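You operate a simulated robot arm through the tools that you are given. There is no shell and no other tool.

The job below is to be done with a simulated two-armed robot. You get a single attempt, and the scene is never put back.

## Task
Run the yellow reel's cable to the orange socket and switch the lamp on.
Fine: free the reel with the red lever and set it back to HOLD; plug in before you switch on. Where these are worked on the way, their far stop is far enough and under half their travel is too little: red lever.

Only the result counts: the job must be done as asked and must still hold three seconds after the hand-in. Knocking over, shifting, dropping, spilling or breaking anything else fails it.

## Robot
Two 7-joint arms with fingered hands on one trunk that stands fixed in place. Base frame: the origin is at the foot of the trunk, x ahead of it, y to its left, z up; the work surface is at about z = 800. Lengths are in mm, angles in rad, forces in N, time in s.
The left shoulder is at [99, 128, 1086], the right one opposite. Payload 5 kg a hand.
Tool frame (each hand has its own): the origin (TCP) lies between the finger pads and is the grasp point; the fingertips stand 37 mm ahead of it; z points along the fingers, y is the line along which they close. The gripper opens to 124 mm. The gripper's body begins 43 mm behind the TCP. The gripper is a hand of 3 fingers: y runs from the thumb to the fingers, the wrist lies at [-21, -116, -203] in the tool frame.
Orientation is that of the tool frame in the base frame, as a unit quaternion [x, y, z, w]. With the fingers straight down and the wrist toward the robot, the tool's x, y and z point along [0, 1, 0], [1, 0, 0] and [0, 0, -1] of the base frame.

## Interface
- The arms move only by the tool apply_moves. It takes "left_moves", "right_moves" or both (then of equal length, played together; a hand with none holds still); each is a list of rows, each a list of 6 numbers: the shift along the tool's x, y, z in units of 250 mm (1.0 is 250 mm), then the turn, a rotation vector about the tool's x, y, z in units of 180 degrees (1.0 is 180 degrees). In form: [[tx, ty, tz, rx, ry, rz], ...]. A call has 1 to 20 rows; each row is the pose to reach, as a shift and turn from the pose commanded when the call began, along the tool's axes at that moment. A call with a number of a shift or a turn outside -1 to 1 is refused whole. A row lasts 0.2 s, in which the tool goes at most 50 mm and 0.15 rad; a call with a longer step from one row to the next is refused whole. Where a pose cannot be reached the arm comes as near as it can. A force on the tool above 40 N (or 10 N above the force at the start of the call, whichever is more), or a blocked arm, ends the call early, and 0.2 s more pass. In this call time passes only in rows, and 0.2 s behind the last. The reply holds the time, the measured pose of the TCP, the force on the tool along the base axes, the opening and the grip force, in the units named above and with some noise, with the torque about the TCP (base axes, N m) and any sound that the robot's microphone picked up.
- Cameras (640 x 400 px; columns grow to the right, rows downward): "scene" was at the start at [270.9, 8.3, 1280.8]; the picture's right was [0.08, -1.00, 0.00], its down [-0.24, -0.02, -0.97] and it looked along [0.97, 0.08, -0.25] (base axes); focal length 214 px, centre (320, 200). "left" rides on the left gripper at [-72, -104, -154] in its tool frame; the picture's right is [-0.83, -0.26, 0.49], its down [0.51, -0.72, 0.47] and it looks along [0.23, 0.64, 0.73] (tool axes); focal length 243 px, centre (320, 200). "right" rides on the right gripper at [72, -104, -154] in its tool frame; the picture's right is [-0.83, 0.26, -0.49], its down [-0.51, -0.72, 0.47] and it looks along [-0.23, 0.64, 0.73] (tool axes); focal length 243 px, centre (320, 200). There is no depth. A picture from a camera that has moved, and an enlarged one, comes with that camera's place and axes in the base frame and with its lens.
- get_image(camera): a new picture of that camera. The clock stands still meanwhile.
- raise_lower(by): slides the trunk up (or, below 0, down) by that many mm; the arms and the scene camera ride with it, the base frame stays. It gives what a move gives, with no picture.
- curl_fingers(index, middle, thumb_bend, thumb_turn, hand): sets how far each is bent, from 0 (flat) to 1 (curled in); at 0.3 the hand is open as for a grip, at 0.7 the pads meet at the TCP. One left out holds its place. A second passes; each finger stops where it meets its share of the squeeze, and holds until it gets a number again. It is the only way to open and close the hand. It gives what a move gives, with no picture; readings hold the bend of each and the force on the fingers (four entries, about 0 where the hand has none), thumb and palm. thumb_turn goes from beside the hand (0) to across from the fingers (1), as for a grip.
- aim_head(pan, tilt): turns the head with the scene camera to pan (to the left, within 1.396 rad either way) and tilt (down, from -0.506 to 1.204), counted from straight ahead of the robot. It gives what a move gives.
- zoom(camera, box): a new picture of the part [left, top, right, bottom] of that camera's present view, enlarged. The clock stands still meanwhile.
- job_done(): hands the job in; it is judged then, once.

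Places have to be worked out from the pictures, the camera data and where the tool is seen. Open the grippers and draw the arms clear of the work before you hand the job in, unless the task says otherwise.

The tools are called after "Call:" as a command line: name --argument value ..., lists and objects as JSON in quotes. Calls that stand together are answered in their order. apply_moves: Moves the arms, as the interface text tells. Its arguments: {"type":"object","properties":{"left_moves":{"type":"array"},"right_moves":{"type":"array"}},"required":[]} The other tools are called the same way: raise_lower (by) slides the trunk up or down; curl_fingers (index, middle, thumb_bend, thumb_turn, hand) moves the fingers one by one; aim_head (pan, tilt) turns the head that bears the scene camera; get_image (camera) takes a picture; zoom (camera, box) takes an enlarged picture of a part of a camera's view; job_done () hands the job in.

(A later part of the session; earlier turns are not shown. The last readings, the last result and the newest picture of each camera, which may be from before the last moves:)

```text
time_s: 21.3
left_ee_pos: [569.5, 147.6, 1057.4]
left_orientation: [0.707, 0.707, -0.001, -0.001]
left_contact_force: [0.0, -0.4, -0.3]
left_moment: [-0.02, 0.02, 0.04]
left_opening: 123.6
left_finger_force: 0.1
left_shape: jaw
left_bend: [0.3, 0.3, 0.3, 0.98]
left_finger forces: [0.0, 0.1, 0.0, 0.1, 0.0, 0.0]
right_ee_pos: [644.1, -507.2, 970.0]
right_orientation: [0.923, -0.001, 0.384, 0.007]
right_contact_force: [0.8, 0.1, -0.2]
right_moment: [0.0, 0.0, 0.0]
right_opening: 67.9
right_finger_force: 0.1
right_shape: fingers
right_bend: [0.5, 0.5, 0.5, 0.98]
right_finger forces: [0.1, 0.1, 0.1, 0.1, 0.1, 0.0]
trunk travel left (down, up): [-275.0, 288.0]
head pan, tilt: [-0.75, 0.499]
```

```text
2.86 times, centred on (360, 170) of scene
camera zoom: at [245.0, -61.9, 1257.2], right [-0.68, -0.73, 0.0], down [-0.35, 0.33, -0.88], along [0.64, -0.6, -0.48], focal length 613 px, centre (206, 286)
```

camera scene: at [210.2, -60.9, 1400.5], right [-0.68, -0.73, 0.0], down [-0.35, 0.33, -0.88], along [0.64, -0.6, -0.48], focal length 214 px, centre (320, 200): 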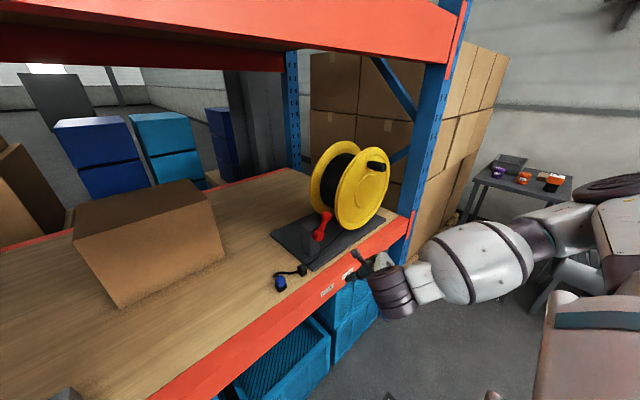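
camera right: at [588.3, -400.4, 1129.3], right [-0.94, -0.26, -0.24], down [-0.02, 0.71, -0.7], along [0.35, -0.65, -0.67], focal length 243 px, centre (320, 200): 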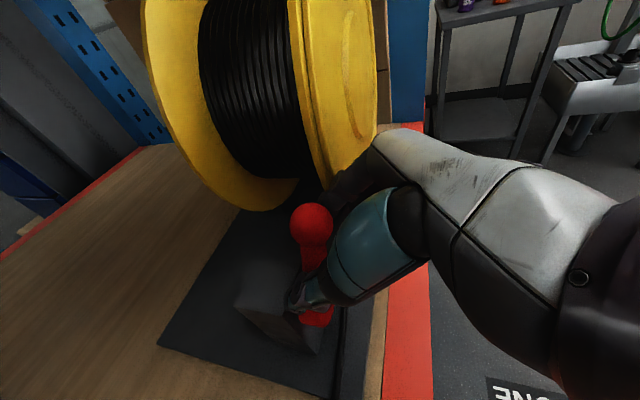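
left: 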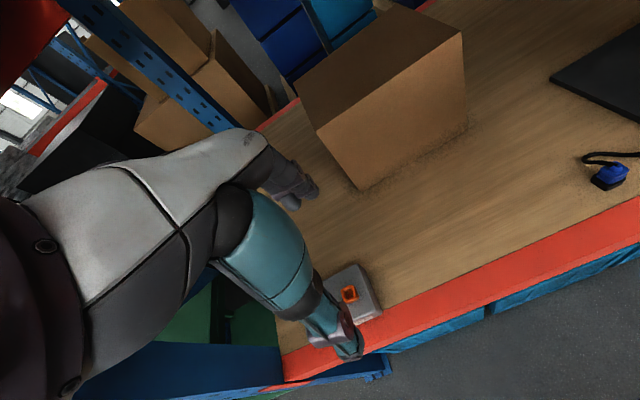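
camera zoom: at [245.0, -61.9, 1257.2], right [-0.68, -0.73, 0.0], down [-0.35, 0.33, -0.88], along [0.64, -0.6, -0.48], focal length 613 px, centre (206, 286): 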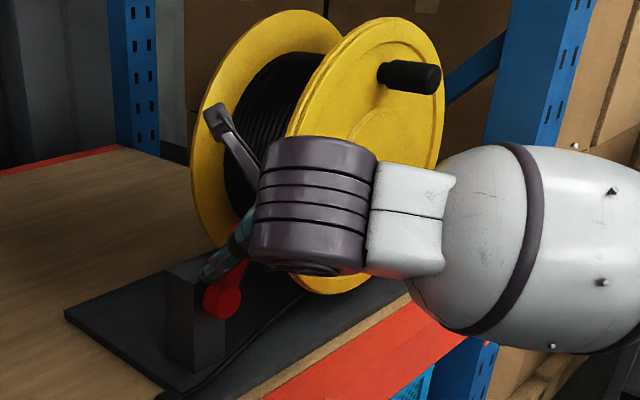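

No contact so far, and the stick and ball are between the thumb and the fingers. Now I sweep left (+y) in small rows, rising slightly along the arc.

Call:
apply_moves --right_moves '[[0.0045, -0.036, -0.0045, 0, 0, 0], [0.009, -0.072, -0.009, 0, 0, 0], [0.0135, -0.108, -0.0135, 0, 0, 0], [0.018, -0.144, -0.018, 0, 0, 0], [0.0225, -0.18, -0.0225, 0, 0, 0]]'

Call:
get_image --camera "right"

```text
time_s: 22.5
left_ee_pos: [568.9, 149.3, 1059.3]
left_orientation: [0.707, 0.707, -0.001, -0.001]
left_contact_force: [0.7, 0.1, 0.6]
left_moment: [-0.02, 0.0, -0.04]
left_opening: 123.7
left_finger_force: 0.0
left_shape: jaw
left_bend: [0.3, 0.3, 0.3, 0.98]
left_finger forces: [0.1, 0.0, 0.0, 0.0, 0.1, 0.0]
right_ee_pos: [645.0, -461.0, 979.2]
right_orientation: [0.924, -0.002, 0.383, 0.006]
right_contact_force: [-0.8, 0.0, 0.2]
right_moment: [0.0, -0.01, -0.03]
right_opening: 68.8
right_finger_force: 0.5
right_shape: fingers
right_bend: [0.5, 0.5, 0.5, 0.98]
right_finger forces: [0.6, 0.1, 0.1, 0.1, 0.0, 0.0]
trunk travel left (down, up): [-275.0, 288.0]
head pan, tilt: [-0.75, 0.499]
```

```text
taken
camera right: at [588.3, -354.6, 1136.8], right [-0.94, -0.26, -0.24], down [-0.02, 0.71, -0.7], along [0.35, -0.65, -0.67], focal length 243 px, centre (320, 200)
```

right: 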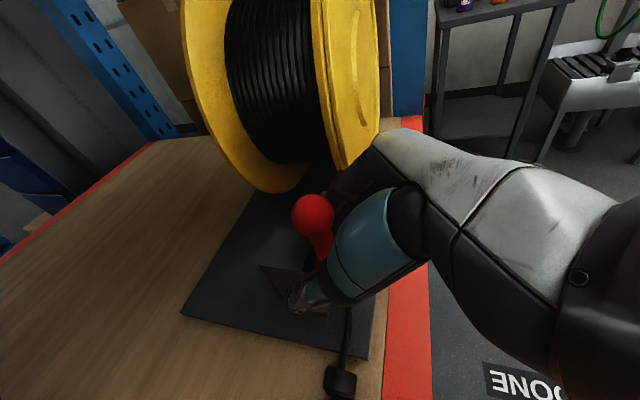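

The ball follows the hand with almost no force, and the lever is now about vertical (ball y≈-476). I continue left toward the far stop.

Call:
apply_moves --right_moves '[[0, -0.036, 0, 0, 0, 0], [0, -0.072, 0, 0, 0, 0], [-0.003, -0.108, 0.003, 0, 0, 0], [-0.006, -0.136, 0.006, 0, 0, 0], [-0.01, -0.16, 0.01, 0, 0, 0]]'

Call:
get_image --camera "right"

```text
time_s: 23.7
left_ee_pos: [568.7, 147.7, 1058.9]
left_orientation: [0.708, 0.707, 0.0, 0.0]
left_contact_force: [-0.2, -0.7, 0.5]
left_moment: [0.03, 0.01, 0.0]
left_opening: 123.6
left_finger_force: 0.1
left_shape: jaw
left_bend: [0.3, 0.3, 0.3, 0.98]
left_finger forces: [0.0, 0.1, 0.0, 0.0, 0.0, 0.1]
right_ee_pos: [642.3, -423.5, 976.2]
right_orientation: [0.923, -0.004, 0.386, 0.007]
right_contact_force: [-2.7, -17.5, 13.9]
right_moment: [-1.19, -0.13, -0.46]
right_opening: 75.4
right_finger_force: 10.4
right_shape: fingers
right_bend: [0.45, 0.42, 0.5, 0.98]
right_finger forces: [6.9, 14.1, 0.1, 0.1, 0.0, 0.0]
trunk travel left (down, up): [-275.0, 288.0]
head pan, tilt: [-0.75, 0.499]
```

```text
taken
camera right: at [586.8, -316.8, 1134.0], right [-0.94, -0.25, -0.24], down [-0.01, 0.71, -0.7], along [0.35, -0.65, -0.67], focal length 243 px, centre (320, 200)
```

right: 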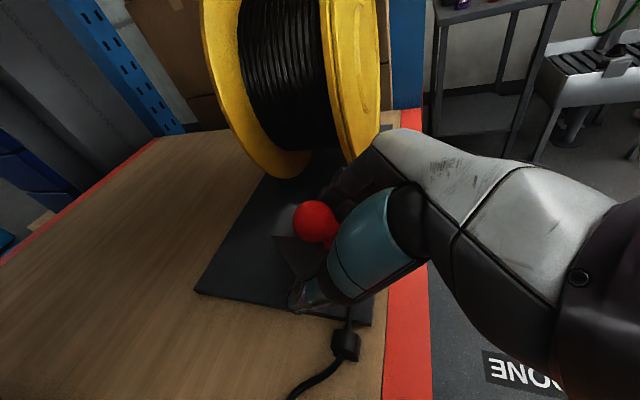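

A 17 N push with the force normal to the stick means the lever has reached its far stop, with the ball at y≈-434, about 70° from HOLD. I ease back about 12 mm so neither finger nor thumb presses it, then retract straight out toward the robot.

Call:
apply_moves --right_moves '[[0, 0.03, 0, 0, 0, 0], [0, 0.055, 0, 0, 0, 0], [-0.03, 0.055, -0.03, 0, 0, 0], [-0.06, 0.055, -0.06, 0, 0, 0], [-0.09, 0.055, -0.09, 0, 0, 0], [-0.13, 0.055, -0.13, 0, 0, 0]]'

Call:
get_image --camera "right"

Call:
zoom --camera "scene" --box '[260, 100, 420, 240]'

```text
time_s: 25.1
left_ee_pos: [568.9, 148.8, 1058.4]
left_orientation: [0.707, 0.707, 0.0, 0.001]
left_contact_force: [0.3, 0.1, 0.3]
left_moment: [0.0, -0.01, 0.01]
left_opening: 123.9
left_finger_force: 0.0
left_shape: jaw
left_bend: [0.3, 0.3, 0.3, 0.98]
left_finger forces: [0.1, 0.0, 0.0, 0.0, 0.0, 0.0]
right_ee_pos: [597.6, -435.8, 974.9]
right_orientation: [0.923, -0.002, 0.384, 0.007]
right_contact_force: [-0.3, 0.3, -0.3]
right_moment: [0.0, 0.0, -0.03]
right_opening: 68.1
right_finger_force: 0.1
right_shape: fingers
right_bend: [0.5, 0.5, 0.5, 0.98]
right_finger forces: [0.0, 0.1, 0.0, 0.0, 0.1, 0.0]
trunk travel left (down, up): [-275.0, 288.0]
head pan, tilt: [-0.75, 0.499]
```

```text
taken
camera right: at [541.4, -328.3, 1133.0], right [-0.94, -0.26, -0.24], down [-0.02, 0.71, -0.7], along [0.35, -0.65, -0.67], focal length 243 px, centre (320, 200)
```

right: 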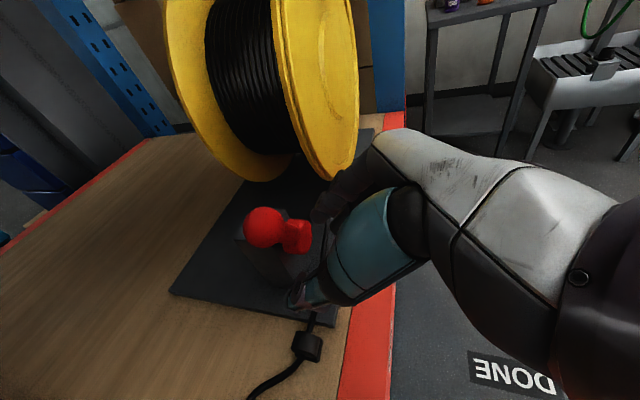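

```text
2.86 times, centred on (340, 170) of scene
camera zoom: at [243.7, -61.3, 1257.6], right [-0.68, -0.73, 0.0], down [-0.35, 0.33, -0.88], along [0.64, -0.6, -0.48], focal length 613 px, centre (263, 286)
```

zoom: 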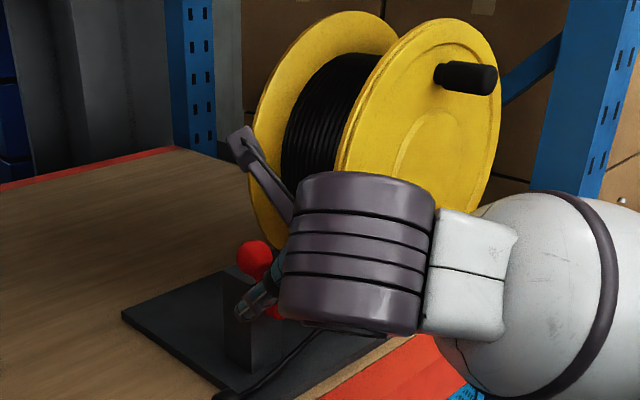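

The lever now stays at FREE (ball on the left). I raise the hand straight up, clear of the lever, before turning it back to point down.

Call:
apply_moves --right_moves '[[0.09, 0, -0.09, 0, 0, 0], [0.18, 0, -0.18, 0, 0, 0], [0.27, 0, -0.27, 0, 0, 0], [0.33, 0, -0.33, 0, 0, 0]]'

Call:
zoom --camera "scene" --box '[240, 120, 400, 260]'

```text
time_s: 26.1
left_ee_pos: [569.9, 147.8, 1058.6]
left_orientation: [0.708, 0.707, 0.0, -0.001]
left_contact_force: [0.3, 0.0, 0.0]
left_moment: [0.06, 0.06, -0.03]
left_opening: 123.6
left_finger_force: 0.1
left_shape: jaw
left_bend: [0.3, 0.3, 0.3, 0.98]
left_finger forces: [0.1, 0.0, 0.0, 0.1, 0.1, 0.0]
right_ee_pos: [596.9, -435.8, 1081.5]
right_orientation: [0.927, -0.002, 0.374, 0.008]
right_contact_force: [0.1, 0.7, 10.1]
right_moment: [0.17, 0.57, 0.02]
right_opening: 67.9
right_finger_force: 0.1
right_shape: fingers
right_bend: [0.5, 0.5, 0.5, 0.97]
right_finger forces: [0.0, 0.0, 0.0, 0.1, 0.0, 0.0]
trunk travel left (down, up): [-275.0, 288.0]
head pan, tilt: [-0.75, 0.499]
```

```text
2.86 times, centred on (320, 190) of scene
camera zoom: at [245.2, -61.8, 1257.3], right [-0.68, -0.73, 0.0], down [-0.35, 0.33, -0.88], along [0.64, -0.6, -0.48], focal length 613 px, centre (320, 229)
```

zoom: 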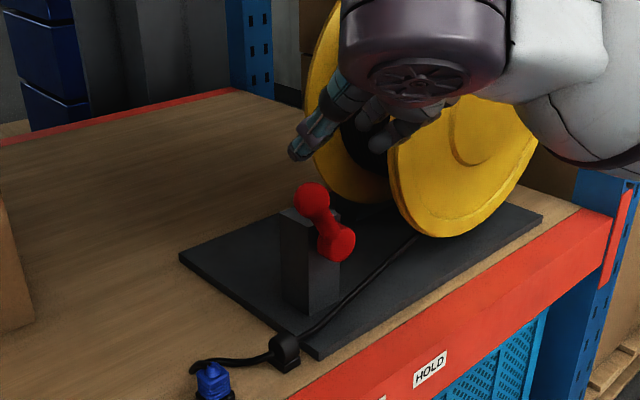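

The lever clearly leans to the FREE side. There's an unexplained 10 N vertical reading on the right hand, so I look around it before moving on.

Call:
get_image --camera "scene"

Call:
get_image --camera "right"

Call:
get_image --camera "left"

```text
taken
camera scene: at [245.2, -61.8, 1257.3], right [-0.68, -0.73, 0.0], down [-0.35, 0.33, -0.88], along [0.64, -0.6, -0.48], focal length 214 px, centre (320, 200)
```

scene: 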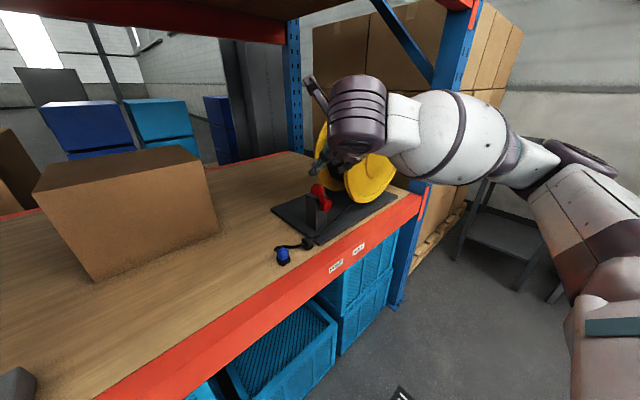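

```text
taken
camera right: at [546.0, -327.7, 1240.3], right [-0.94, -0.25, -0.22], down [-0.03, 0.71, -0.7], along [0.33, -0.65, -0.68], focal length 243 px, centre (320, 200)
```

right: 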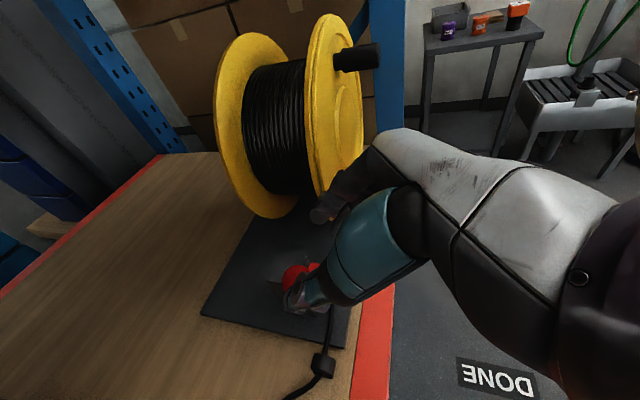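

```text
taken
camera left: at [465.7, 75.5, 1212.1], right [-0.26, -0.83, -0.49], down [-0.72, 0.51, -0.47], along [0.64, 0.23, -0.73], focal length 243 px, centre (320, 200)
```

left: 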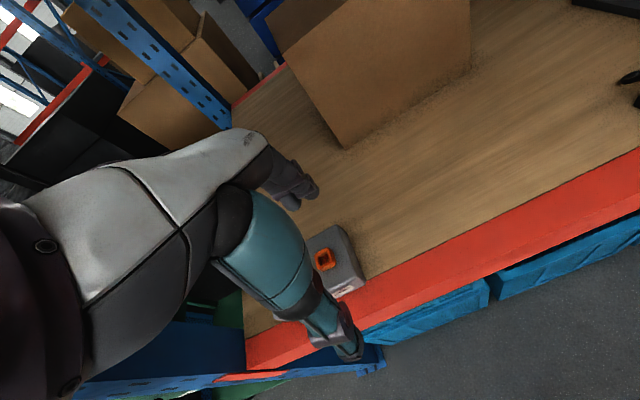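

Nothing is visibly touching the hand, so the reading looks like arm strain near its folding limit. I turn the hand back to point down while moving left and slightly lower, toward (590, -330, 1050), which should relieve it.

Call:
apply_moves --right_moves '[[-0.0099, -0.0303, 0.0066, 0.014, -0.014, -0.0337], [-0.0197, -0.0606, 0.0133, 0.0279, -0.0279, -0.0674], [-0.0296, -0.0909, 0.02, 0.0419, -0.0419, -0.1011], [-0.0394, -0.1211, 0.0266, 0.0558, -0.0558, -0.1348]]'

```text
time_s: 27.1
left_ee_pos: [568.4, 147.5, 1058.7]
left_orientation: [0.707, 0.707, 0.0, 0.0]
left_contact_force: [0.1, -0.2, -0.2]
left_moment: [0.02, -0.03, -0.03]
left_opening: 123.8
left_finger_force: 0.0
left_shape: jaw
left_bend: [0.3, 0.3, 0.3, 0.98]
left_finger forces: [0.0, 0.0, 0.1, 0.0, 0.0, 0.1]
right_ee_pos: [595.7, -403.1, 1080.4]
right_orientation: [0.93, 0.225, 0.291, 0.007]
right_contact_force: [-0.2, 0.1, 0.1]
right_moment: [0.01, 0.01, 0.0]
right_opening: 68.0
right_finger_force: 0.0
right_shape: fingers
right_bend: [0.5, 0.5, 0.5, 0.97]
right_finger forces: [0.0, 0.0, 0.0, 0.0, 0.0, 0.0]
trunk travel left (down, up): [-275.0, 288.0]
head pan, tilt: [-0.75, 0.499]
```

Force is back to zero. I finish the turn to fingers-down while moving to about (600, -310, 1040).

Call:
apply_moves --right_moves '[[0.0084, -0.035, 0.0186, 0.014, -0.014, -0.0337], [0.0168, -0.07, 0.0372, 0.0279, -0.0279, -0.0674], [0.0252, -0.105, 0.0558, 0.0419, -0.0419, -0.1011], [0.0336, -0.14, 0.0744, 0.0558, -0.0558, -0.1348], [0.042, -0.175, 0.093, 0.0698, -0.0698, -0.1685], [0.0504, -0.21, 0.1116, 0.0837, -0.0837, -0.2022], [0.0588, -0.245, 0.1302, 0.0977, -0.0977, -0.2359], [0.0672, -0.28, 0.1488, 0.1117, -0.1117, -0.2696], [0.0756, -0.315, 0.1674, 0.1256, -0.1256, -0.3033], [0.084, -0.35, 0.186, 0.1396, -0.1396, -0.337]]'

Call:
get_image --camera "right"

Call:
aim_head --pan -0.4 --tilt 0.7

Call:
get_image --camera "scene"

```text
time_s: 29.3
left_ee_pos: [569.6, 148.7, 1057.2]
left_orientation: [0.707, 0.707, 0.0, -0.001]
left_contact_force: [-0.3, 0.7, -0.7]
left_moment: [-0.02, -0.01, -0.04]
left_opening: 123.5
left_finger_force: 0.1
left_shape: jaw
left_bend: [0.3, 0.3, 0.3, 0.98]
left_finger forces: [0.0, 0.0, 0.0, 0.0, 0.0, 0.2]
right_ee_pos: [600.3, -310.2, 1040.3]
right_orientation: [0.71, 0.704, -0.004, 0.004]
right_contact_force: [-0.3, -0.2, 0.0]
right_moment: [-0.03, 0.02, 0.0]
right_opening: 68.0
right_finger_force: 0.1
right_shape: fingers
right_bend: [0.5, 0.5, 0.5, 0.97]
right_finger forces: [0.0, 0.0, 0.0, 0.0, 0.0, 0.1]
trunk travel left (down, up): [-275.0, 288.0]
head pan, tilt: [-0.75, 0.499]
```

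```text
taken
camera right: at [498.0, -235.1, 1191.3], right [0.25, -0.83, 0.5], down [-0.72, -0.51, -0.47], along [0.64, -0.25, -0.73], focal length 243 px, centre (320, 200)
```

right: 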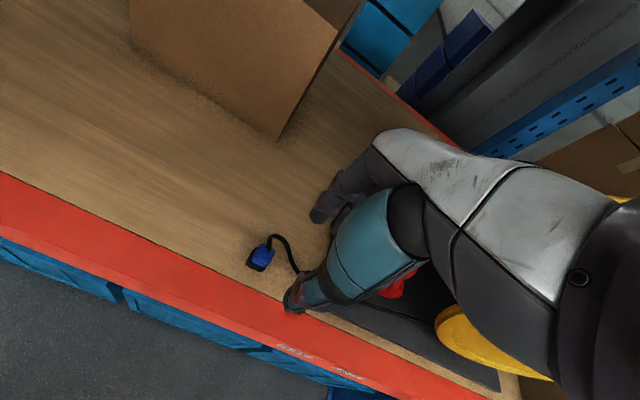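

```text
time_s: 30.1
left_ee_pos: [569.1, 147.6, 1058.0]
left_orientation: [0.707, 0.707, 0.0, 0.0]
left_contact_force: [0.1, -0.2, -0.6]
left_moment: [-0.05, 0.0, -0.03]
left_opening: 124.0
left_finger_force: 0.0
left_shape: jaw
left_bend: [0.3, 0.3, 0.3, 0.98]
left_finger forces: [0.0, 0.1, 0.0, 0.1, 0.0, 0.1]
right_ee_pos: [600.4, -310.3, 1040.9]
right_orientation: [0.711, 0.703, -0.003, 0.006]
right_contact_force: [-0.5, -0.1, 0.9]
right_moment: [0.0, 0.0, -0.02]
right_opening: 68.2
right_finger_force: 0.0
right_shape: fingers
right_bend: [0.5, 0.5, 0.5, 0.97]
right_finger forces: [0.1, 0.0, 0.0, 0.0, 0.1, 0.0]
trunk travel left (down, up): [-275.0, 288.0]
head pan, tilt: [-0.4, 0.7]
```

```text
taken
camera scene: at [256.1, -32.5, 1239.8], right [-0.39, -0.92, 0.0], down [-0.59, 0.25, -0.77], along [0.7, -0.3, -0.64], focal length 214 px, centre (320, 200)
```

scene: 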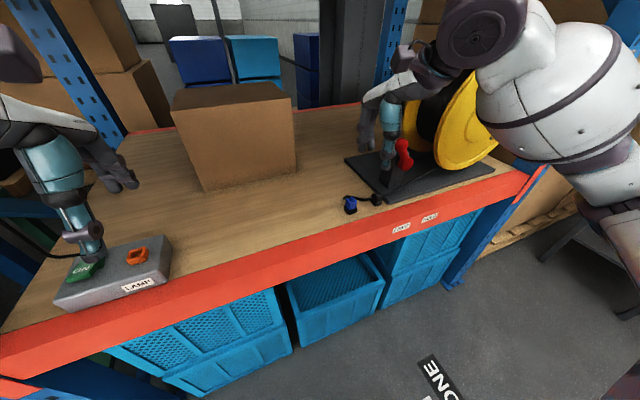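

The hand points down again at (600, -310, 1040). I zoom on the plug to refine its exact position and size.

Call:
zoom --camera "right" --box '[230, 210, 310, 290]'

Call:
zoom --camera "scene" --box '[320, 170, 400, 220]'

```text
5.00 times, centred on (270, 250) of right
camera zoom: at [497.6, -235.1, 1191.6], right [0.25, -0.83, 0.5], down [-0.73, -0.51, -0.47], along [0.64, -0.25, -0.73], focal length 1213 px, centre (570, -50)
```

zoom: 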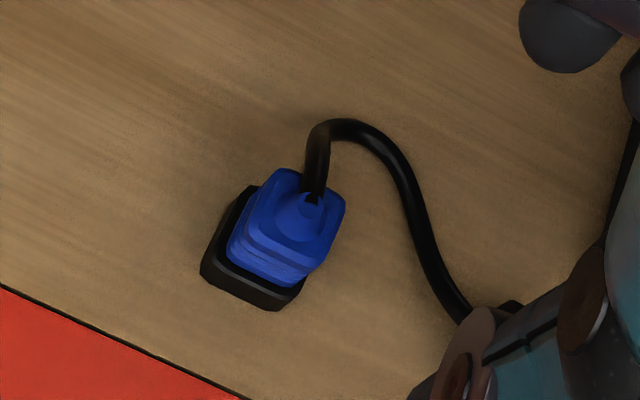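

```text
8.00 times, centred on (360, 195) of scene
camera zoom: at [256.1, -32.5, 1239.8], right [-0.39, -0.92, 0.0], down [-0.59, 0.25, -0.77], along [0.7, -0.3, -0.64], focal length 1716 px, centre (0, 240)
```

zoom: 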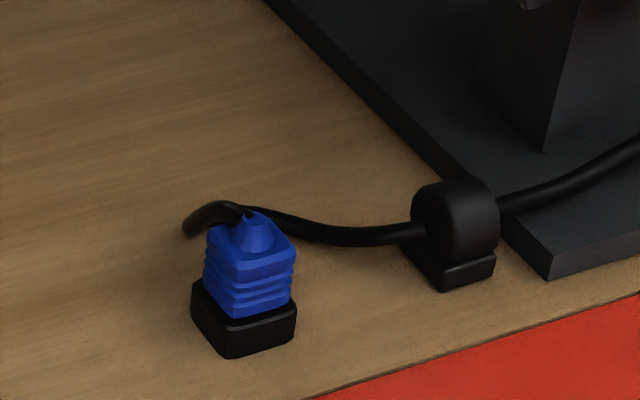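

The plug's body is about 24 mm square, z≈818–846, with the cone top at ~854. It stands on a 28 mm black parking base centred at (656, -301). I pre-close the right hand a little, square up its orientation and stop above the plug at z≈900.

Call:
curl_fingers --hand "right" --index 0.53 --middle 0.53 --thumb_bend 0.53 --thumb_turn 1.0

Call:
apply_moves --right_moves '[[0.0115, 0.055, 0.14, 0, 0.001, -0.0008], [0.023, 0.11, 0.28, 0, 0.002, -0.0016], [0.0345, 0.166, 0.42, 0, 0.003, -0.0024], [0.046, 0.221, 0.56, 0, 0.0038, -0.0031]]'

Call:
get_image --camera "right"

Call:
zoom --camera "scene" --box '[300, 120, 460, 220]'

```text
time_s: 31.1
left_ee_pos: [569.7, 148.9, 1058.4]
left_orientation: [0.707, 0.708, 0.0, 0.0]
left_contact_force: [0.3, -0.4, 0.3]
left_moment: [0.0, 0.01, -0.04]
left_opening: 124.0
left_finger_force: 0.0
left_shape: jaw
left_bend: [0.3, 0.3, 0.3, 0.98]
left_finger forces: [0.0, 0.0, 0.0, 0.0, 0.1, 0.0]
right_ee_pos: [599.7, -311.2, 1040.5]
right_orientation: [0.711, 0.703, -0.003, 0.006]
right_contact_force: [0.5, -0.6, -0.3]
right_moment: [-0.01, 0.02, -0.01]
right_opening: 58.8
right_finger_force: 0.0
right_shape: fingers
right_bend: [0.53, 0.53, 0.53, 1.0]
right_finger forces: [0.1, 0.0, 0.0, 0.1, 0.1, 0.0]
trunk travel left (down, up): [-275.0, 288.0]
head pan, tilt: [-0.4, 0.7]
```

```text
time_s: 32.1
left_ee_pos: [570.4, 146.9, 1058.6]
left_orientation: [0.707, 0.707, -0.001, 0.0]
left_contact_force: [0.0, -0.3, -0.2]
left_moment: [0.0, -0.01, 0.05]
left_opening: 123.5
left_finger_force: 0.1
left_shape: jaw
left_bend: [0.3, 0.3, 0.3, 0.98]
left_finger forces: [0.0, 0.0, 0.1, 0.0, 0.0, 0.1]
right_ee_pos: [656.5, -301.1, 899.2]
right_orientation: [0.707, 0.707, 0.002, 0.001]
right_contact_force: [0.4, -0.2, 0.7]
right_moment: [-0.01, 0.02, 0.01]
right_opening: 58.5
right_finger_force: 0.0
right_shape: fingers
right_bend: [0.53, 0.53, 0.53, 1.0]
right_finger forces: [0.0, 0.1, 0.1, 0.0, 0.1, 0.0]
trunk travel left (down, up): [-275.0, 288.0]
head pan, tilt: [-0.4, 0.7]
```

```text
taken
camera right: at [552.7, -228.5, 1051.2], right [0.26, -0.83, 0.49], down [-0.72, -0.51, -0.47], along [0.64, -0.23, -0.73], focal length 243 px, centre (320, 200)
```

right: 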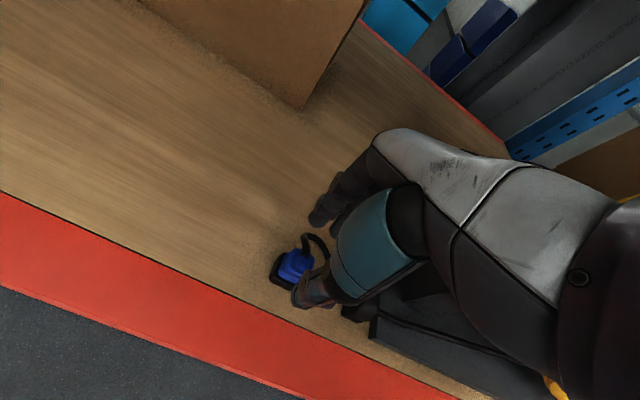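

```text
4.00 times, centred on (380, 170) of scene
camera zoom: at [256.8, -32.8, 1239.5], right [-0.39, -0.92, 0.0], down [-0.59, 0.25, -0.76], along [0.7, -0.3, -0.64], focal length 858 px, centre (80, 320)
```

zoom: 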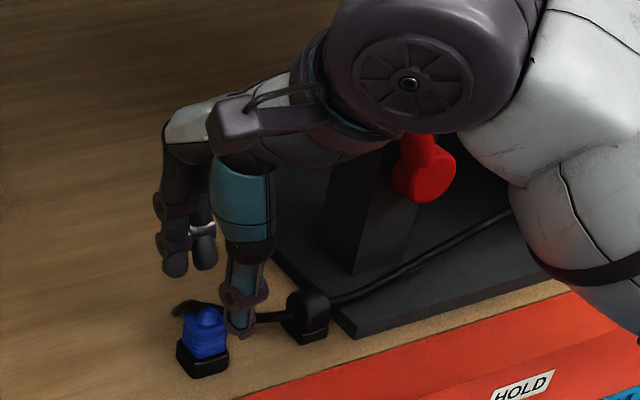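

The hand is centred over the plug: fingertips at x≈688, thumb tip at x≈618. The cable loop passes under the fingers, so I descend only to z≈872 and check whether it gets pushed.

Call:
apply_moves --right_moves '[[0, 0, 0.036, 0, 0, 0], [0, 0, 0.072, 0, 0, 0], [0, 0, 0.108, 0, 0, 0]]'

Call:
zoom --camera "right" --box '[230, 170, 370, 320]'

Call:
zoom --camera "scene" --box '[320, 160, 400, 220]'

```text
time_s: 32.9
left_ee_pos: [570.4, 146.2, 1058.1]
left_orientation: [0.707, 0.707, 0.0, -0.001]
left_contact_force: [0.4, 0.1, -0.4]
left_moment: [0.0, 0.02, 0.02]
left_opening: 123.9
left_finger_force: 0.1
left_shape: jaw
left_bend: [0.3, 0.3, 0.3, 0.98]
left_finger forces: [0.0, 0.0, 0.0, 0.0, 0.0, 0.0]
right_ee_pos: [656.1, -300.9, 873.9]
right_orientation: [0.707, 0.707, 0.001, 0.001]
right_contact_force: [-0.5, -0.3, -0.1]
right_moment: [0.01, 0.01, 0.0]
right_opening: 58.5
right_finger_force: 0.1
right_shape: fingers
right_bend: [0.53, 0.53, 0.53, 1.0]
right_finger forces: [0.0, 0.1, 0.0, 0.1, 0.0, 0.0]
trunk travel left (down, up): [-275.0, 288.0]
head pan, tilt: [-0.4, 0.7]
```

```text
2.67 times, centred on (300, 245) of right
camera zoom: at [552.7, -228.9, 1025.2], right [0.26, -0.83, 0.49], down [-0.72, -0.51, -0.47], along [0.64, -0.23, -0.73], focal length 647 px, centre (373, 80)
```

zoom: 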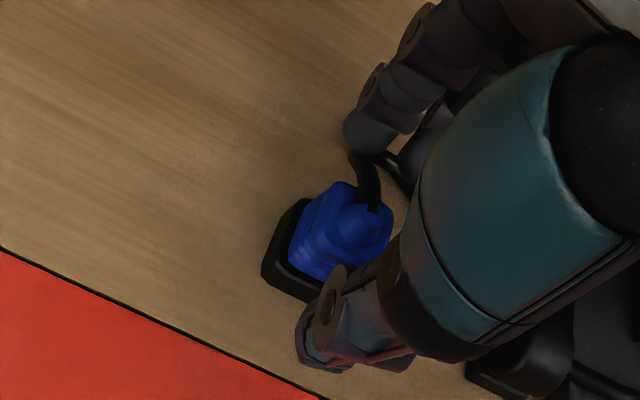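

```text
6.67 times, centred on (360, 190) of scene
camera zoom: at [256.2, -32.6, 1239.7], right [-0.39, -0.92, 0.0], down [-0.59, 0.25, -0.76], along [0.7, -0.3, -0.64], focal length 1430 px, centre (53, 267)
```

zoom: 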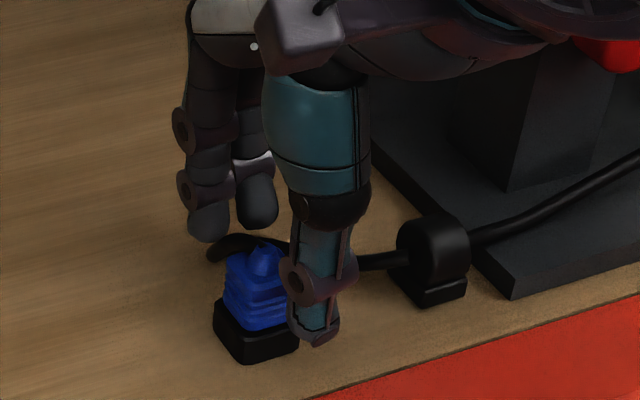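

No contact yet. I continue down to z≈860, where the fingertips should be just above the parking base, and recheck the cable and forces.

Call:
apply_moves --right_moves '[[0, 0, 0.028, 0, 0, 0], [0, 0, 0.056, 0, 0, 0]]'

Call:
zoom --camera "right" --box '[230, 170, 370, 320]'

Call:
zoom --camera "scene" --box '[320, 160, 400, 220]'

```text
time_s: 33.5
left_ee_pos: [568.9, 146.9, 1058.7]
left_orientation: [0.707, 0.707, 0.0, 0.0]
left_contact_force: [0.5, 0.2, 0.5]
left_moment: [-0.01, 0.0, -0.02]
left_opening: 123.7
left_finger_force: 0.0
left_shape: jaw
left_bend: [0.3, 0.3, 0.3, 0.98]
left_finger forces: [0.0, 0.1, 0.0, 0.0, 0.1, 0.0]
right_ee_pos: [656.4, -301.2, 859.3]
right_orientation: [0.707, 0.707, 0.001, 0.001]
right_contact_force: [0.7, 0.3, 0.4]
right_moment: [0.01, -0.02, 0.04]
right_opening: 58.5
right_finger_force: 0.0
right_shape: fingers
right_bend: [0.53, 0.53, 0.53, 1.0]
right_finger forces: [0.0, 0.0, 0.0, 0.1, 0.0, 0.0]
trunk travel left (down, up): [-275.0, 288.0]
head pan, tilt: [-0.4, 0.7]
```

```text
2.67 times, centred on (300, 245) of right
camera zoom: at [553.0, -228.5, 1011.6], right [0.26, -0.83, 0.49], down [-0.72, -0.51, -0.47], along [0.64, -0.23, -0.73], focal length 647 px, centre (373, 80)
```

zoom: 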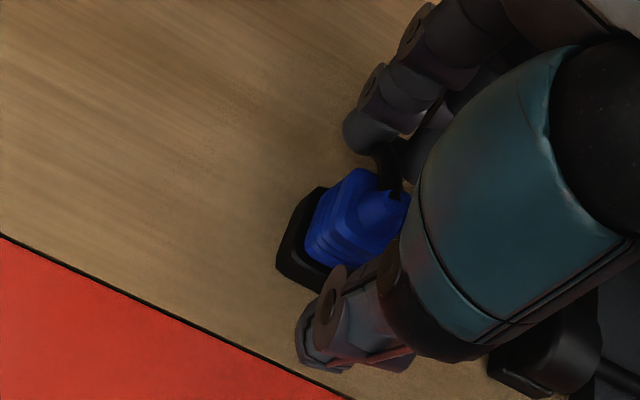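

```text
6.67 times, centred on (360, 190) of scene
camera zoom: at [256.2, -32.5, 1239.7], right [-0.39, -0.92, 0.0], down [-0.59, 0.25, -0.76], along [0.7, -0.3, -0.64], focal length 1430 px, centre (53, 267)
```

zoom: 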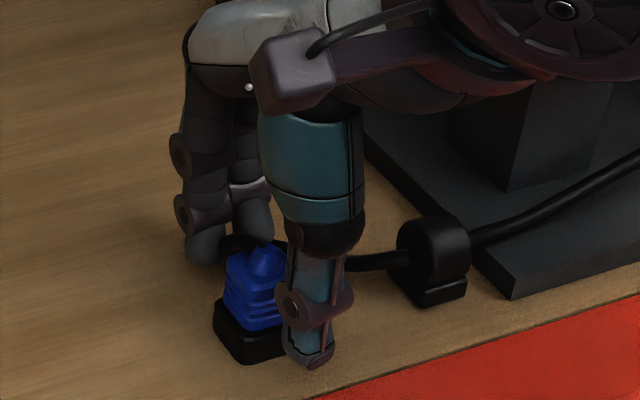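

The cable runs past the fingers undisturbed with zero force, so the hand can close. I close thumb and fingers on the plug body.

Call:
curl_fingers --hand "right" --index 0.75 --middle 0.75 --thumb_bend 0.75

Call:
zoom --camera "right" --box '[230, 170, 370, 320]'

Call:
zoom --camera "scene" --box '[320, 160, 400, 220]'

```text
time_s: 34.5
left_ee_pos: [569.4, 148.6, 1058.2]
left_orientation: [0.707, 0.707, 0.0, 0.0]
left_contact_force: [0.4, 0.7, 0.1]
left_moment: [0.02, 0.0, -0.02]
left_opening: 123.7
left_finger_force: 0.2
left_shape: jaw
left_bend: [0.3, 0.3, 0.3, 0.98]
left_finger forces: [0.0, 0.1, 0.0, 0.1, 0.0, 0.0]
right_ee_pos: [655.5, -300.8, 859.5]
right_orientation: [0.707, 0.707, 0.001, 0.0]
right_contact_force: [0.7, -2.2, -4.4]
right_moment: [-0.05, 0.06, 0.01]
right_opening: 25.6
right_finger_force: 18.4
right_shape: fingers
right_bend: [0.64, 0.66, 0.64, 1.0]
right_finger forces: [9.7, 8.3, 0.0, 0.1, 18.4, 0.0]
trunk travel left (down, up): [-275.0, 288.0]
head pan, tilt: [-0.4, 0.7]
```

```text
2.67 times, centred on (300, 245) of right
camera zoom: at [553.2, -228.9, 1011.2], right [0.26, -0.83, 0.49], down [-0.72, -0.51, -0.47], along [0.64, -0.23, -0.73], focal length 647 px, centre (373, 80)
```

zoom: 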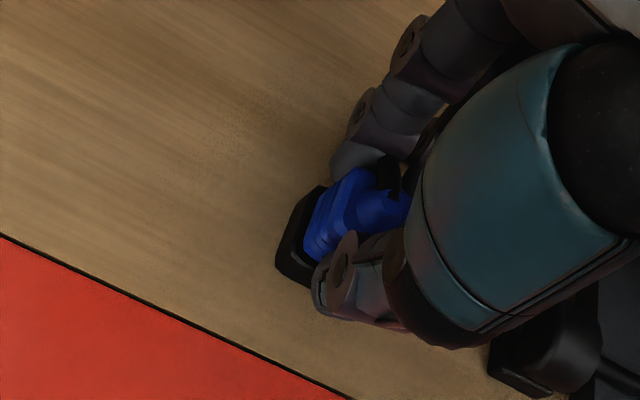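

```text
6.67 times, centred on (360, 190) of scene
camera zoom: at [256.5, -32.8, 1239.6], right [-0.39, -0.92, 0.0], down [-0.59, 0.25, -0.76], along [0.7, -0.3, -0.64], focal length 1430 px, centre (53, 267)
```

zoom: 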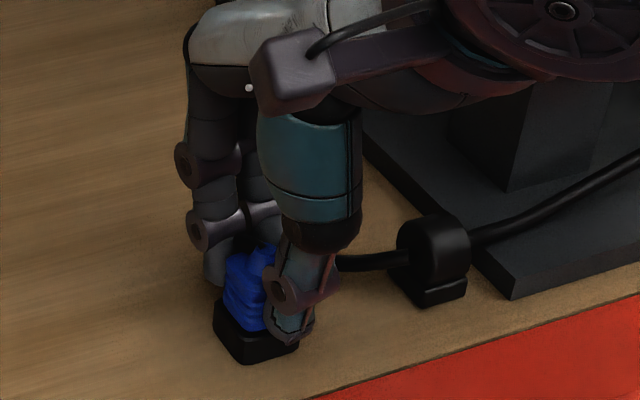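

The plug is gripped: opening 25.6 mm, 18 N. I lift it straight up slowly, watching the force, and move the left arm away from the lamp box at the same time.

Call:
apply_moves --right_moves '[[0, 0, -0.03, 0, 0, 0], [0, 0, -0.06, 0, 0, 0], [0, 0, -0.1, 0, 0, 0], [0, 0, -0.16, 0, 0, 0], [0, 0, -0.24, 0, 0, 0]]' --left_moves '[[0.12, -0.03, -0.1, 0, 0, 0], [0.24, -0.06, -0.2, 0, 0, 0], [0.36, -0.09, -0.3, 0, 0, 0], [0.5, -0.12, -0.4, 0, 0, 0], [0.64, -0.15, -0.5, 0, 0, 0]]'

Call:
get_image --camera "scene"

Call:
zoom --camera "scene" --box '[320, 120, 420, 220]'

```text
time_s: 35.7
left_ee_pos: [530.3, 309.4, 1183.4]
left_orientation: [0.707, 0.707, -0.001, -0.001]
left_contact_force: [0.1, 0.0, -0.5]
left_moment: [-0.04, -0.02, 0.01]
left_opening: 123.7
left_finger_force: 0.0
left_shape: jaw
left_bend: [0.3, 0.3, 0.3, 0.98]
left_finger forces: [0.1, 0.1, 0.1, 0.1, 0.0, 0.0]
right_ee_pos: [655.1, -301.3, 919.9]
right_orientation: [0.707, 0.707, 0.002, 0.001]
right_contact_force: [-0.2, 0.4, -0.5]
right_moment: [0.02, 0.01, 0.01]
right_opening: 25.7
right_finger_force: 18.0
right_shape: fingers
right_bend: [0.64, 0.66, 0.64, 1.0]
right_finger forces: [9.6, 8.0, 0.1, 0.0, 18.5, 0.1]
trunk travel left (down, up): [-275.0, 288.0]
head pan, tilt: [-0.4, 0.7]
```

```text
taken
camera scene: at [255.0, -31.7, 1240.0], right [-0.39, -0.92, 0.0], down [-0.59, 0.25, -0.77], along [0.71, -0.3, -0.64], focal length 214 px, centre (320, 200)
```

scene: 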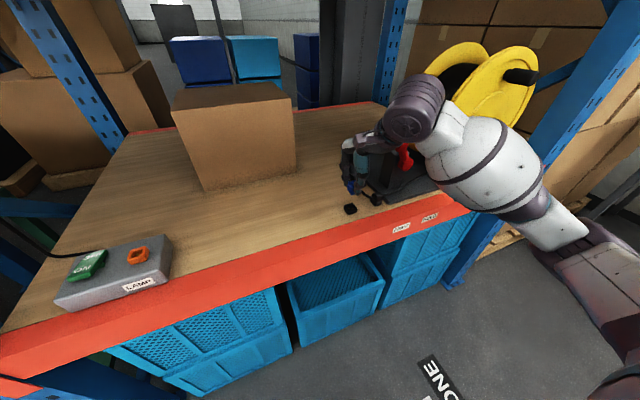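

```text
4.00 times, centred on (370, 170) of scene
camera zoom: at [255.0, -31.7, 1240.0], right [-0.39, -0.92, 0.0], down [-0.59, 0.25, -0.77], along [0.71, -0.3, -0.64], focal length 858 px, centre (120, 320)
```

zoom: 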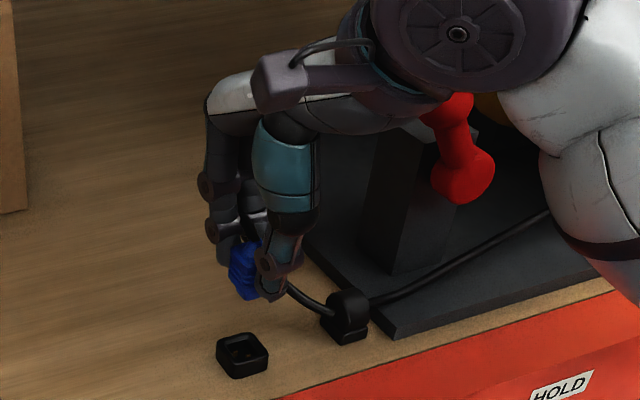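

The plug came out of its black parking socket cleanly. I check its attitude in the hand.

Call:
zoom --camera "right" --box '[260, 190, 360, 290]'

Call:
zoom --camera "scene" --box '[335, 165, 385, 215]'

```text
4.00 times, centred on (310, 240) of right
camera zoom: at [550.9, -227.7, 1072.5], right [0.26, -0.83, 0.49], down [-0.72, -0.51, -0.47], along [0.64, -0.23, -0.73], focal length 970 px, centre (360, 40)
```

zoom: 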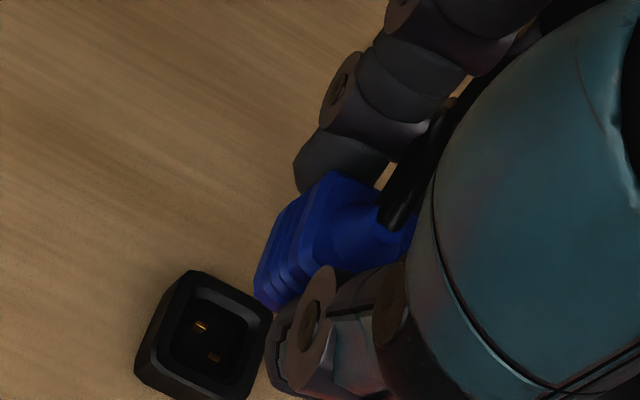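

```text
8.00 times, centred on (360, 190) of scene
camera zoom: at [255.0, -31.7, 1240.0], right [-0.39, -0.92, 0.0], down [-0.59, 0.25, -0.77], along [0.71, -0.3, -0.64], focal length 1716 px, centre (0, 280)
```

zoom: 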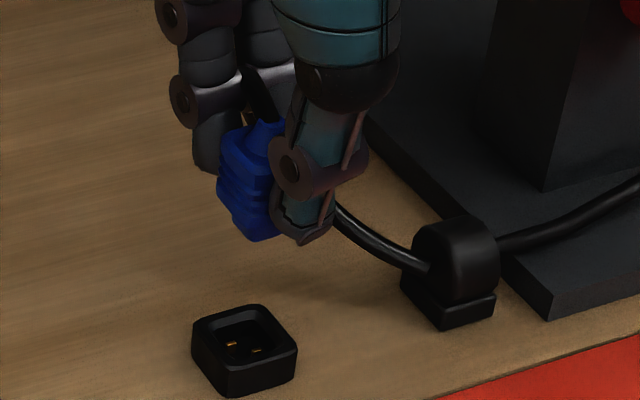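

The parking socket shows two contacts, so yaw must be kept the same, which my grip does. I want a sharper look at whether the plug tilted in the grip.

Call:
zoom --camera "scene" --box '[338, 168, 378, 198]'

Call:
zoom --camera "right" --box '[285, 215, 335, 265]'

```text
13.33 times, centred on (358, 183) of scene
camera zoom: at [255.0, -31.7, 1240.0], right [-0.39, -0.92, 0.0], down [-0.59, 0.25, -0.77], along [0.71, -0.3, -0.64], focal length 2860 px, centre (-187, 427)
```

zoom: 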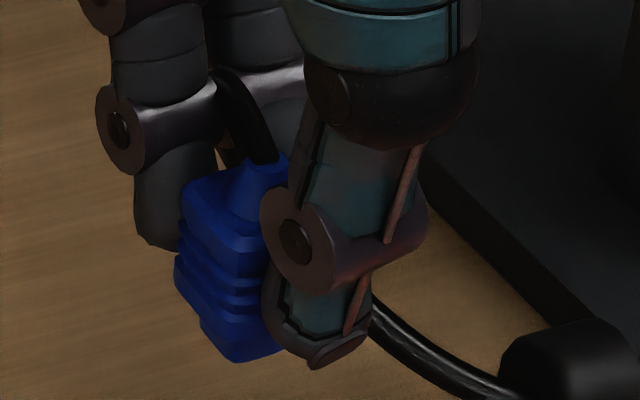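

```text
8.00 times, centred on (310, 240) of right
camera zoom: at [550.9, -227.7, 1072.5], right [0.26, -0.83, 0.49], down [-0.72, -0.51, -0.47], along [0.64, -0.23, -0.73], focal length 1941 px, centre (400, -120)
```

zoom: 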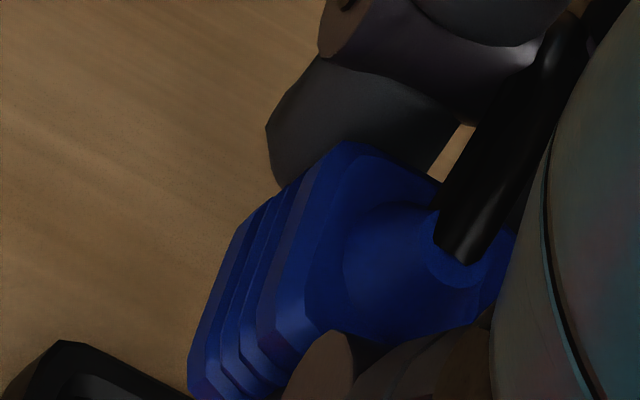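

Allowing for perspective, the plug hangs upright and square in the grip. As a reference for lining up at the lamp, I record exactly how the parking socket looks from the right camera at this height, 60 mm above seated.

Call:
zoom --camera "right" --box '[252, 255, 316, 295]'

Call:
aim_head --pan -0.585 --tilt 0.72

Call:
zoom --camera "scene" --box '[288, 180, 352, 220]'

Call:
aim_head --pan 0.443 --tilt 0.7

Call:
zoom --camera "scene" --box '[288, 180, 352, 220]'

```text
10.00 times, centred on (284, 275) of right
camera zoom: at [550.9, -227.7, 1072.5], right [0.26, -0.83, 0.49], down [-0.72, -0.51, -0.47], along [0.64, -0.23, -0.73], focal length 2426 px, centre (680, -550)
```

zoom: 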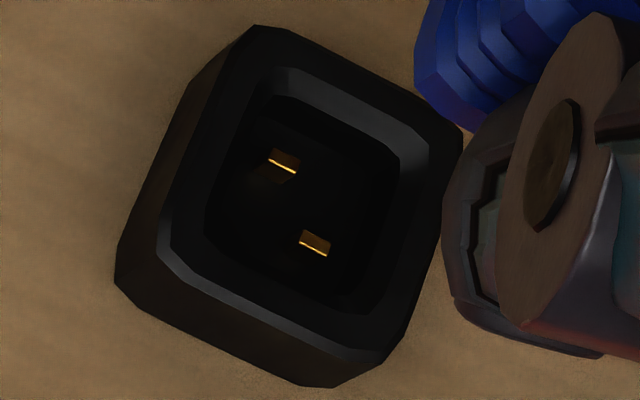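

```text
time_s: 36.4
left_ee_pos: [532.5, 307.6, 1181.8]
left_orientation: [0.707, 0.707, 0.0, 0.0]
left_contact_force: [0.6, -0.2, 0.6]
left_moment: [0.02, 0.0, -0.01]
left_opening: 123.7
left_finger_force: 0.1
left_shape: jaw
left_bend: [0.3, 0.3, 0.3, 0.98]
left_finger forces: [0.0, 0.1, 0.1, 0.0, 0.0, 0.1]
right_ee_pos: [655.5, -300.3, 918.7]
right_orientation: [0.707, 0.707, 0.001, 0.002]
right_contact_force: [-0.8, 1.1, 0.1]
right_moment: [-0.01, -0.05, -0.04]
right_opening: 25.9
right_finger_force: 18.0
right_shape: fingers
right_bend: [0.64, 0.66, 0.64, 1.0]
right_finger forces: [9.6, 8.0, 0.0, 0.0, 18.7, 0.1]
trunk travel left (down, up): [-275.0, 288.0]
head pan, tilt: [-0.585, 0.721]
```

```text
10.00 times, centred on (320, 200) of scene
camera zoom: at [248.3, -46.0, 1237.9], right [-0.55, -0.83, 0.0], down [-0.55, 0.36, -0.75], along [0.63, -0.41, -0.66], focal length 2145 px, centre (320, 200)
```

zoom: 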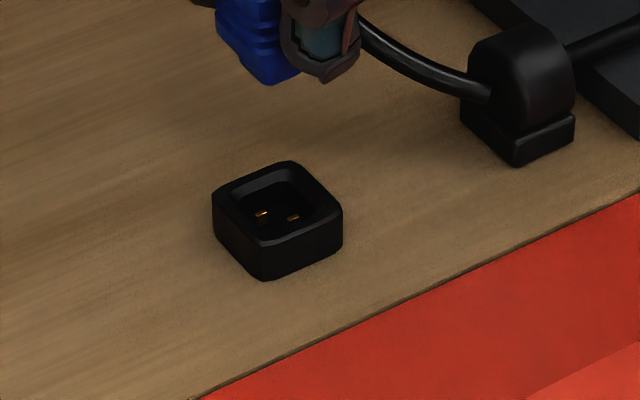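

```text
time_s: 37.7
left_ee_pos: [532.2, 308.6, 1181.7]
left_orientation: [0.706, 0.708, 0.001, 0.0]
left_contact_force: [0.0, -0.9, 0.1]
left_moment: [0.0, 0.0, -0.02]
left_opening: 123.6
left_finger_force: 0.0
left_shape: jaw
left_bend: [0.3, 0.3, 0.3, 0.98]
left_finger forces: [0.1, 0.0, 0.0, 0.1, 0.1, 0.0]
right_ee_pos: [655.0, -301.6, 918.0]
right_orientation: [0.707, 0.707, 0.001, 0.001]
right_contact_force: [-0.3, -0.4, -0.3]
right_moment: [-0.03, -0.02, 0.05]
right_opening: 25.6
right_finger_force: 17.7
right_shape: fingers
right_bend: [0.64, 0.66, 0.64, 1.0]
right_finger forces: [9.6, 8.0, 0.0, 0.0, 18.7, 0.0]
trunk travel left (down, up): [-275.0, 288.0]
head pan, tilt: [0.443, 0.7]
```

```text
10.00 times, centred on (320, 200) of scene
camera zoom: at [254.6, 37.0, 1239.7], right [0.43, -0.9, 0.0], down [-0.58, -0.28, -0.76], along [0.69, 0.33, -0.64], focal length 2145 px, centre (320, 200)
```

zoom: 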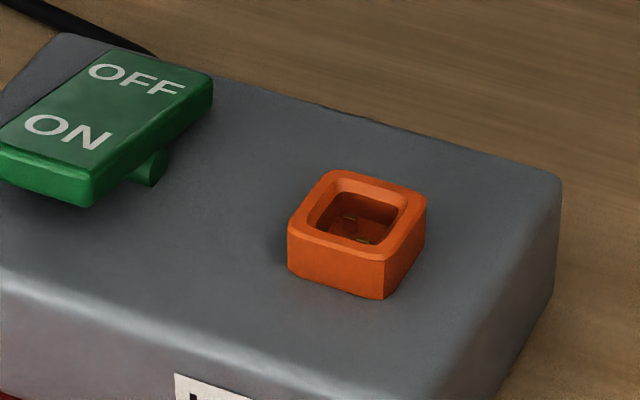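

Both sockets show the same diagonal pair of contacts, so the plug's present yaw is right. I use the left camera as a second viewpoint to pin down the lamp socket's position and rim height.

Call:
zoom --camera "left" --box '[380, 200, 444, 240]'

Call:
get_image --camera "left"

Call:
get_image --camera "scene"

```text
10.00 times, centred on (412, 220) of left
camera zoom: at [427.9, 235.6, 1336.3], right [-0.26, -0.83, -0.49], down [-0.72, 0.51, -0.47], along [0.64, 0.23, -0.73], focal length 2426 px, centre (-600, 0)
```

zoom: 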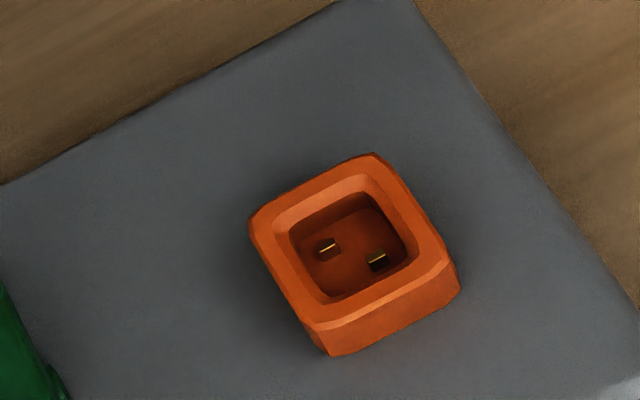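

```text
taken
camera left: at [427.9, 235.6, 1336.3], right [-0.26, -0.83, -0.49], down [-0.72, 0.51, -0.47], along [0.64, 0.23, -0.73], focal length 243 px, centre (320, 200)
```

left: 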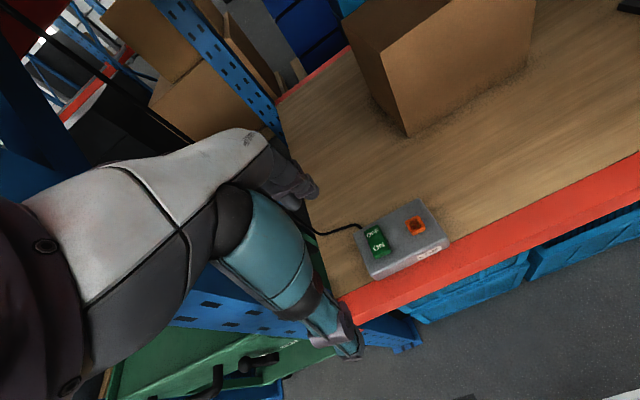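

```text
taken
camera scene: at [254.6, 37.0, 1239.7], right [0.43, -0.9, 0.0], down [-0.58, -0.28, -0.76], along [0.69, 0.33, -0.64], focal length 214 px, centre (320, 200)
```

scene: 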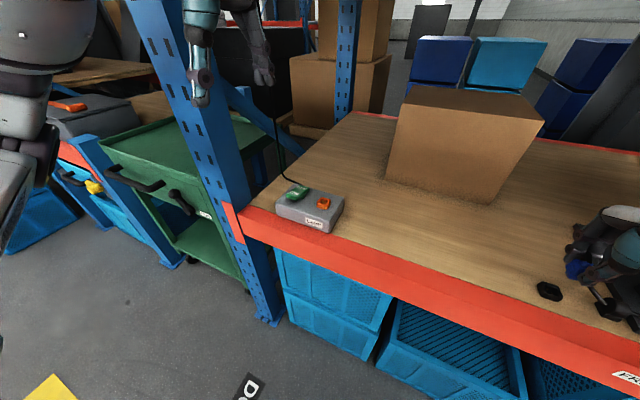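

I zoom on the lamp box's right corners to determine its height, which fixes the rim height.

Call:
zoom --camera "scene" --box '[270, 170, 366, 242]'

Call:
zoom --camera "left" --box '[350, 190, 462, 284]'

```text
5.56 times, centred on (318, 206) of scene
camera zoom: at [254.6, 37.0, 1239.7], right [0.43, -0.9, 0.0], down [-0.58, -0.28, -0.76], along [0.69, 0.33, -0.64], focal length 1192 px, centre (331, 167)
```

zoom: 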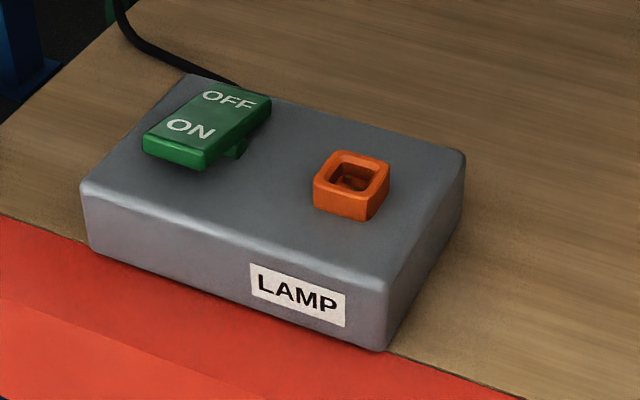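

```text
4.26 times, centred on (406, 237) of left
camera zoom: at [427.9, 235.6, 1336.3], right [-0.26, -0.83, -0.49], down [-0.72, 0.51, -0.47], along [0.64, 0.23, -0.73], focal length 1032 px, centre (-46, 43)
```

zoom: 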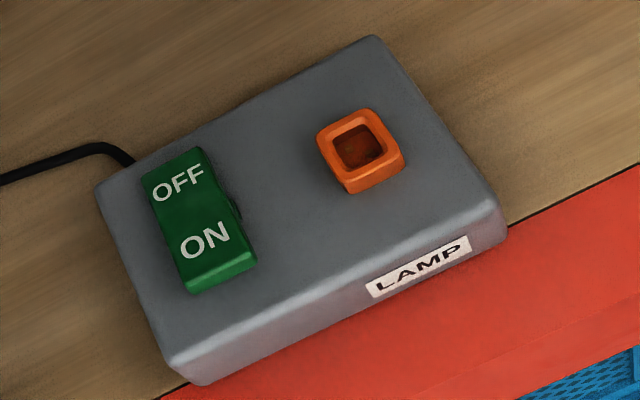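

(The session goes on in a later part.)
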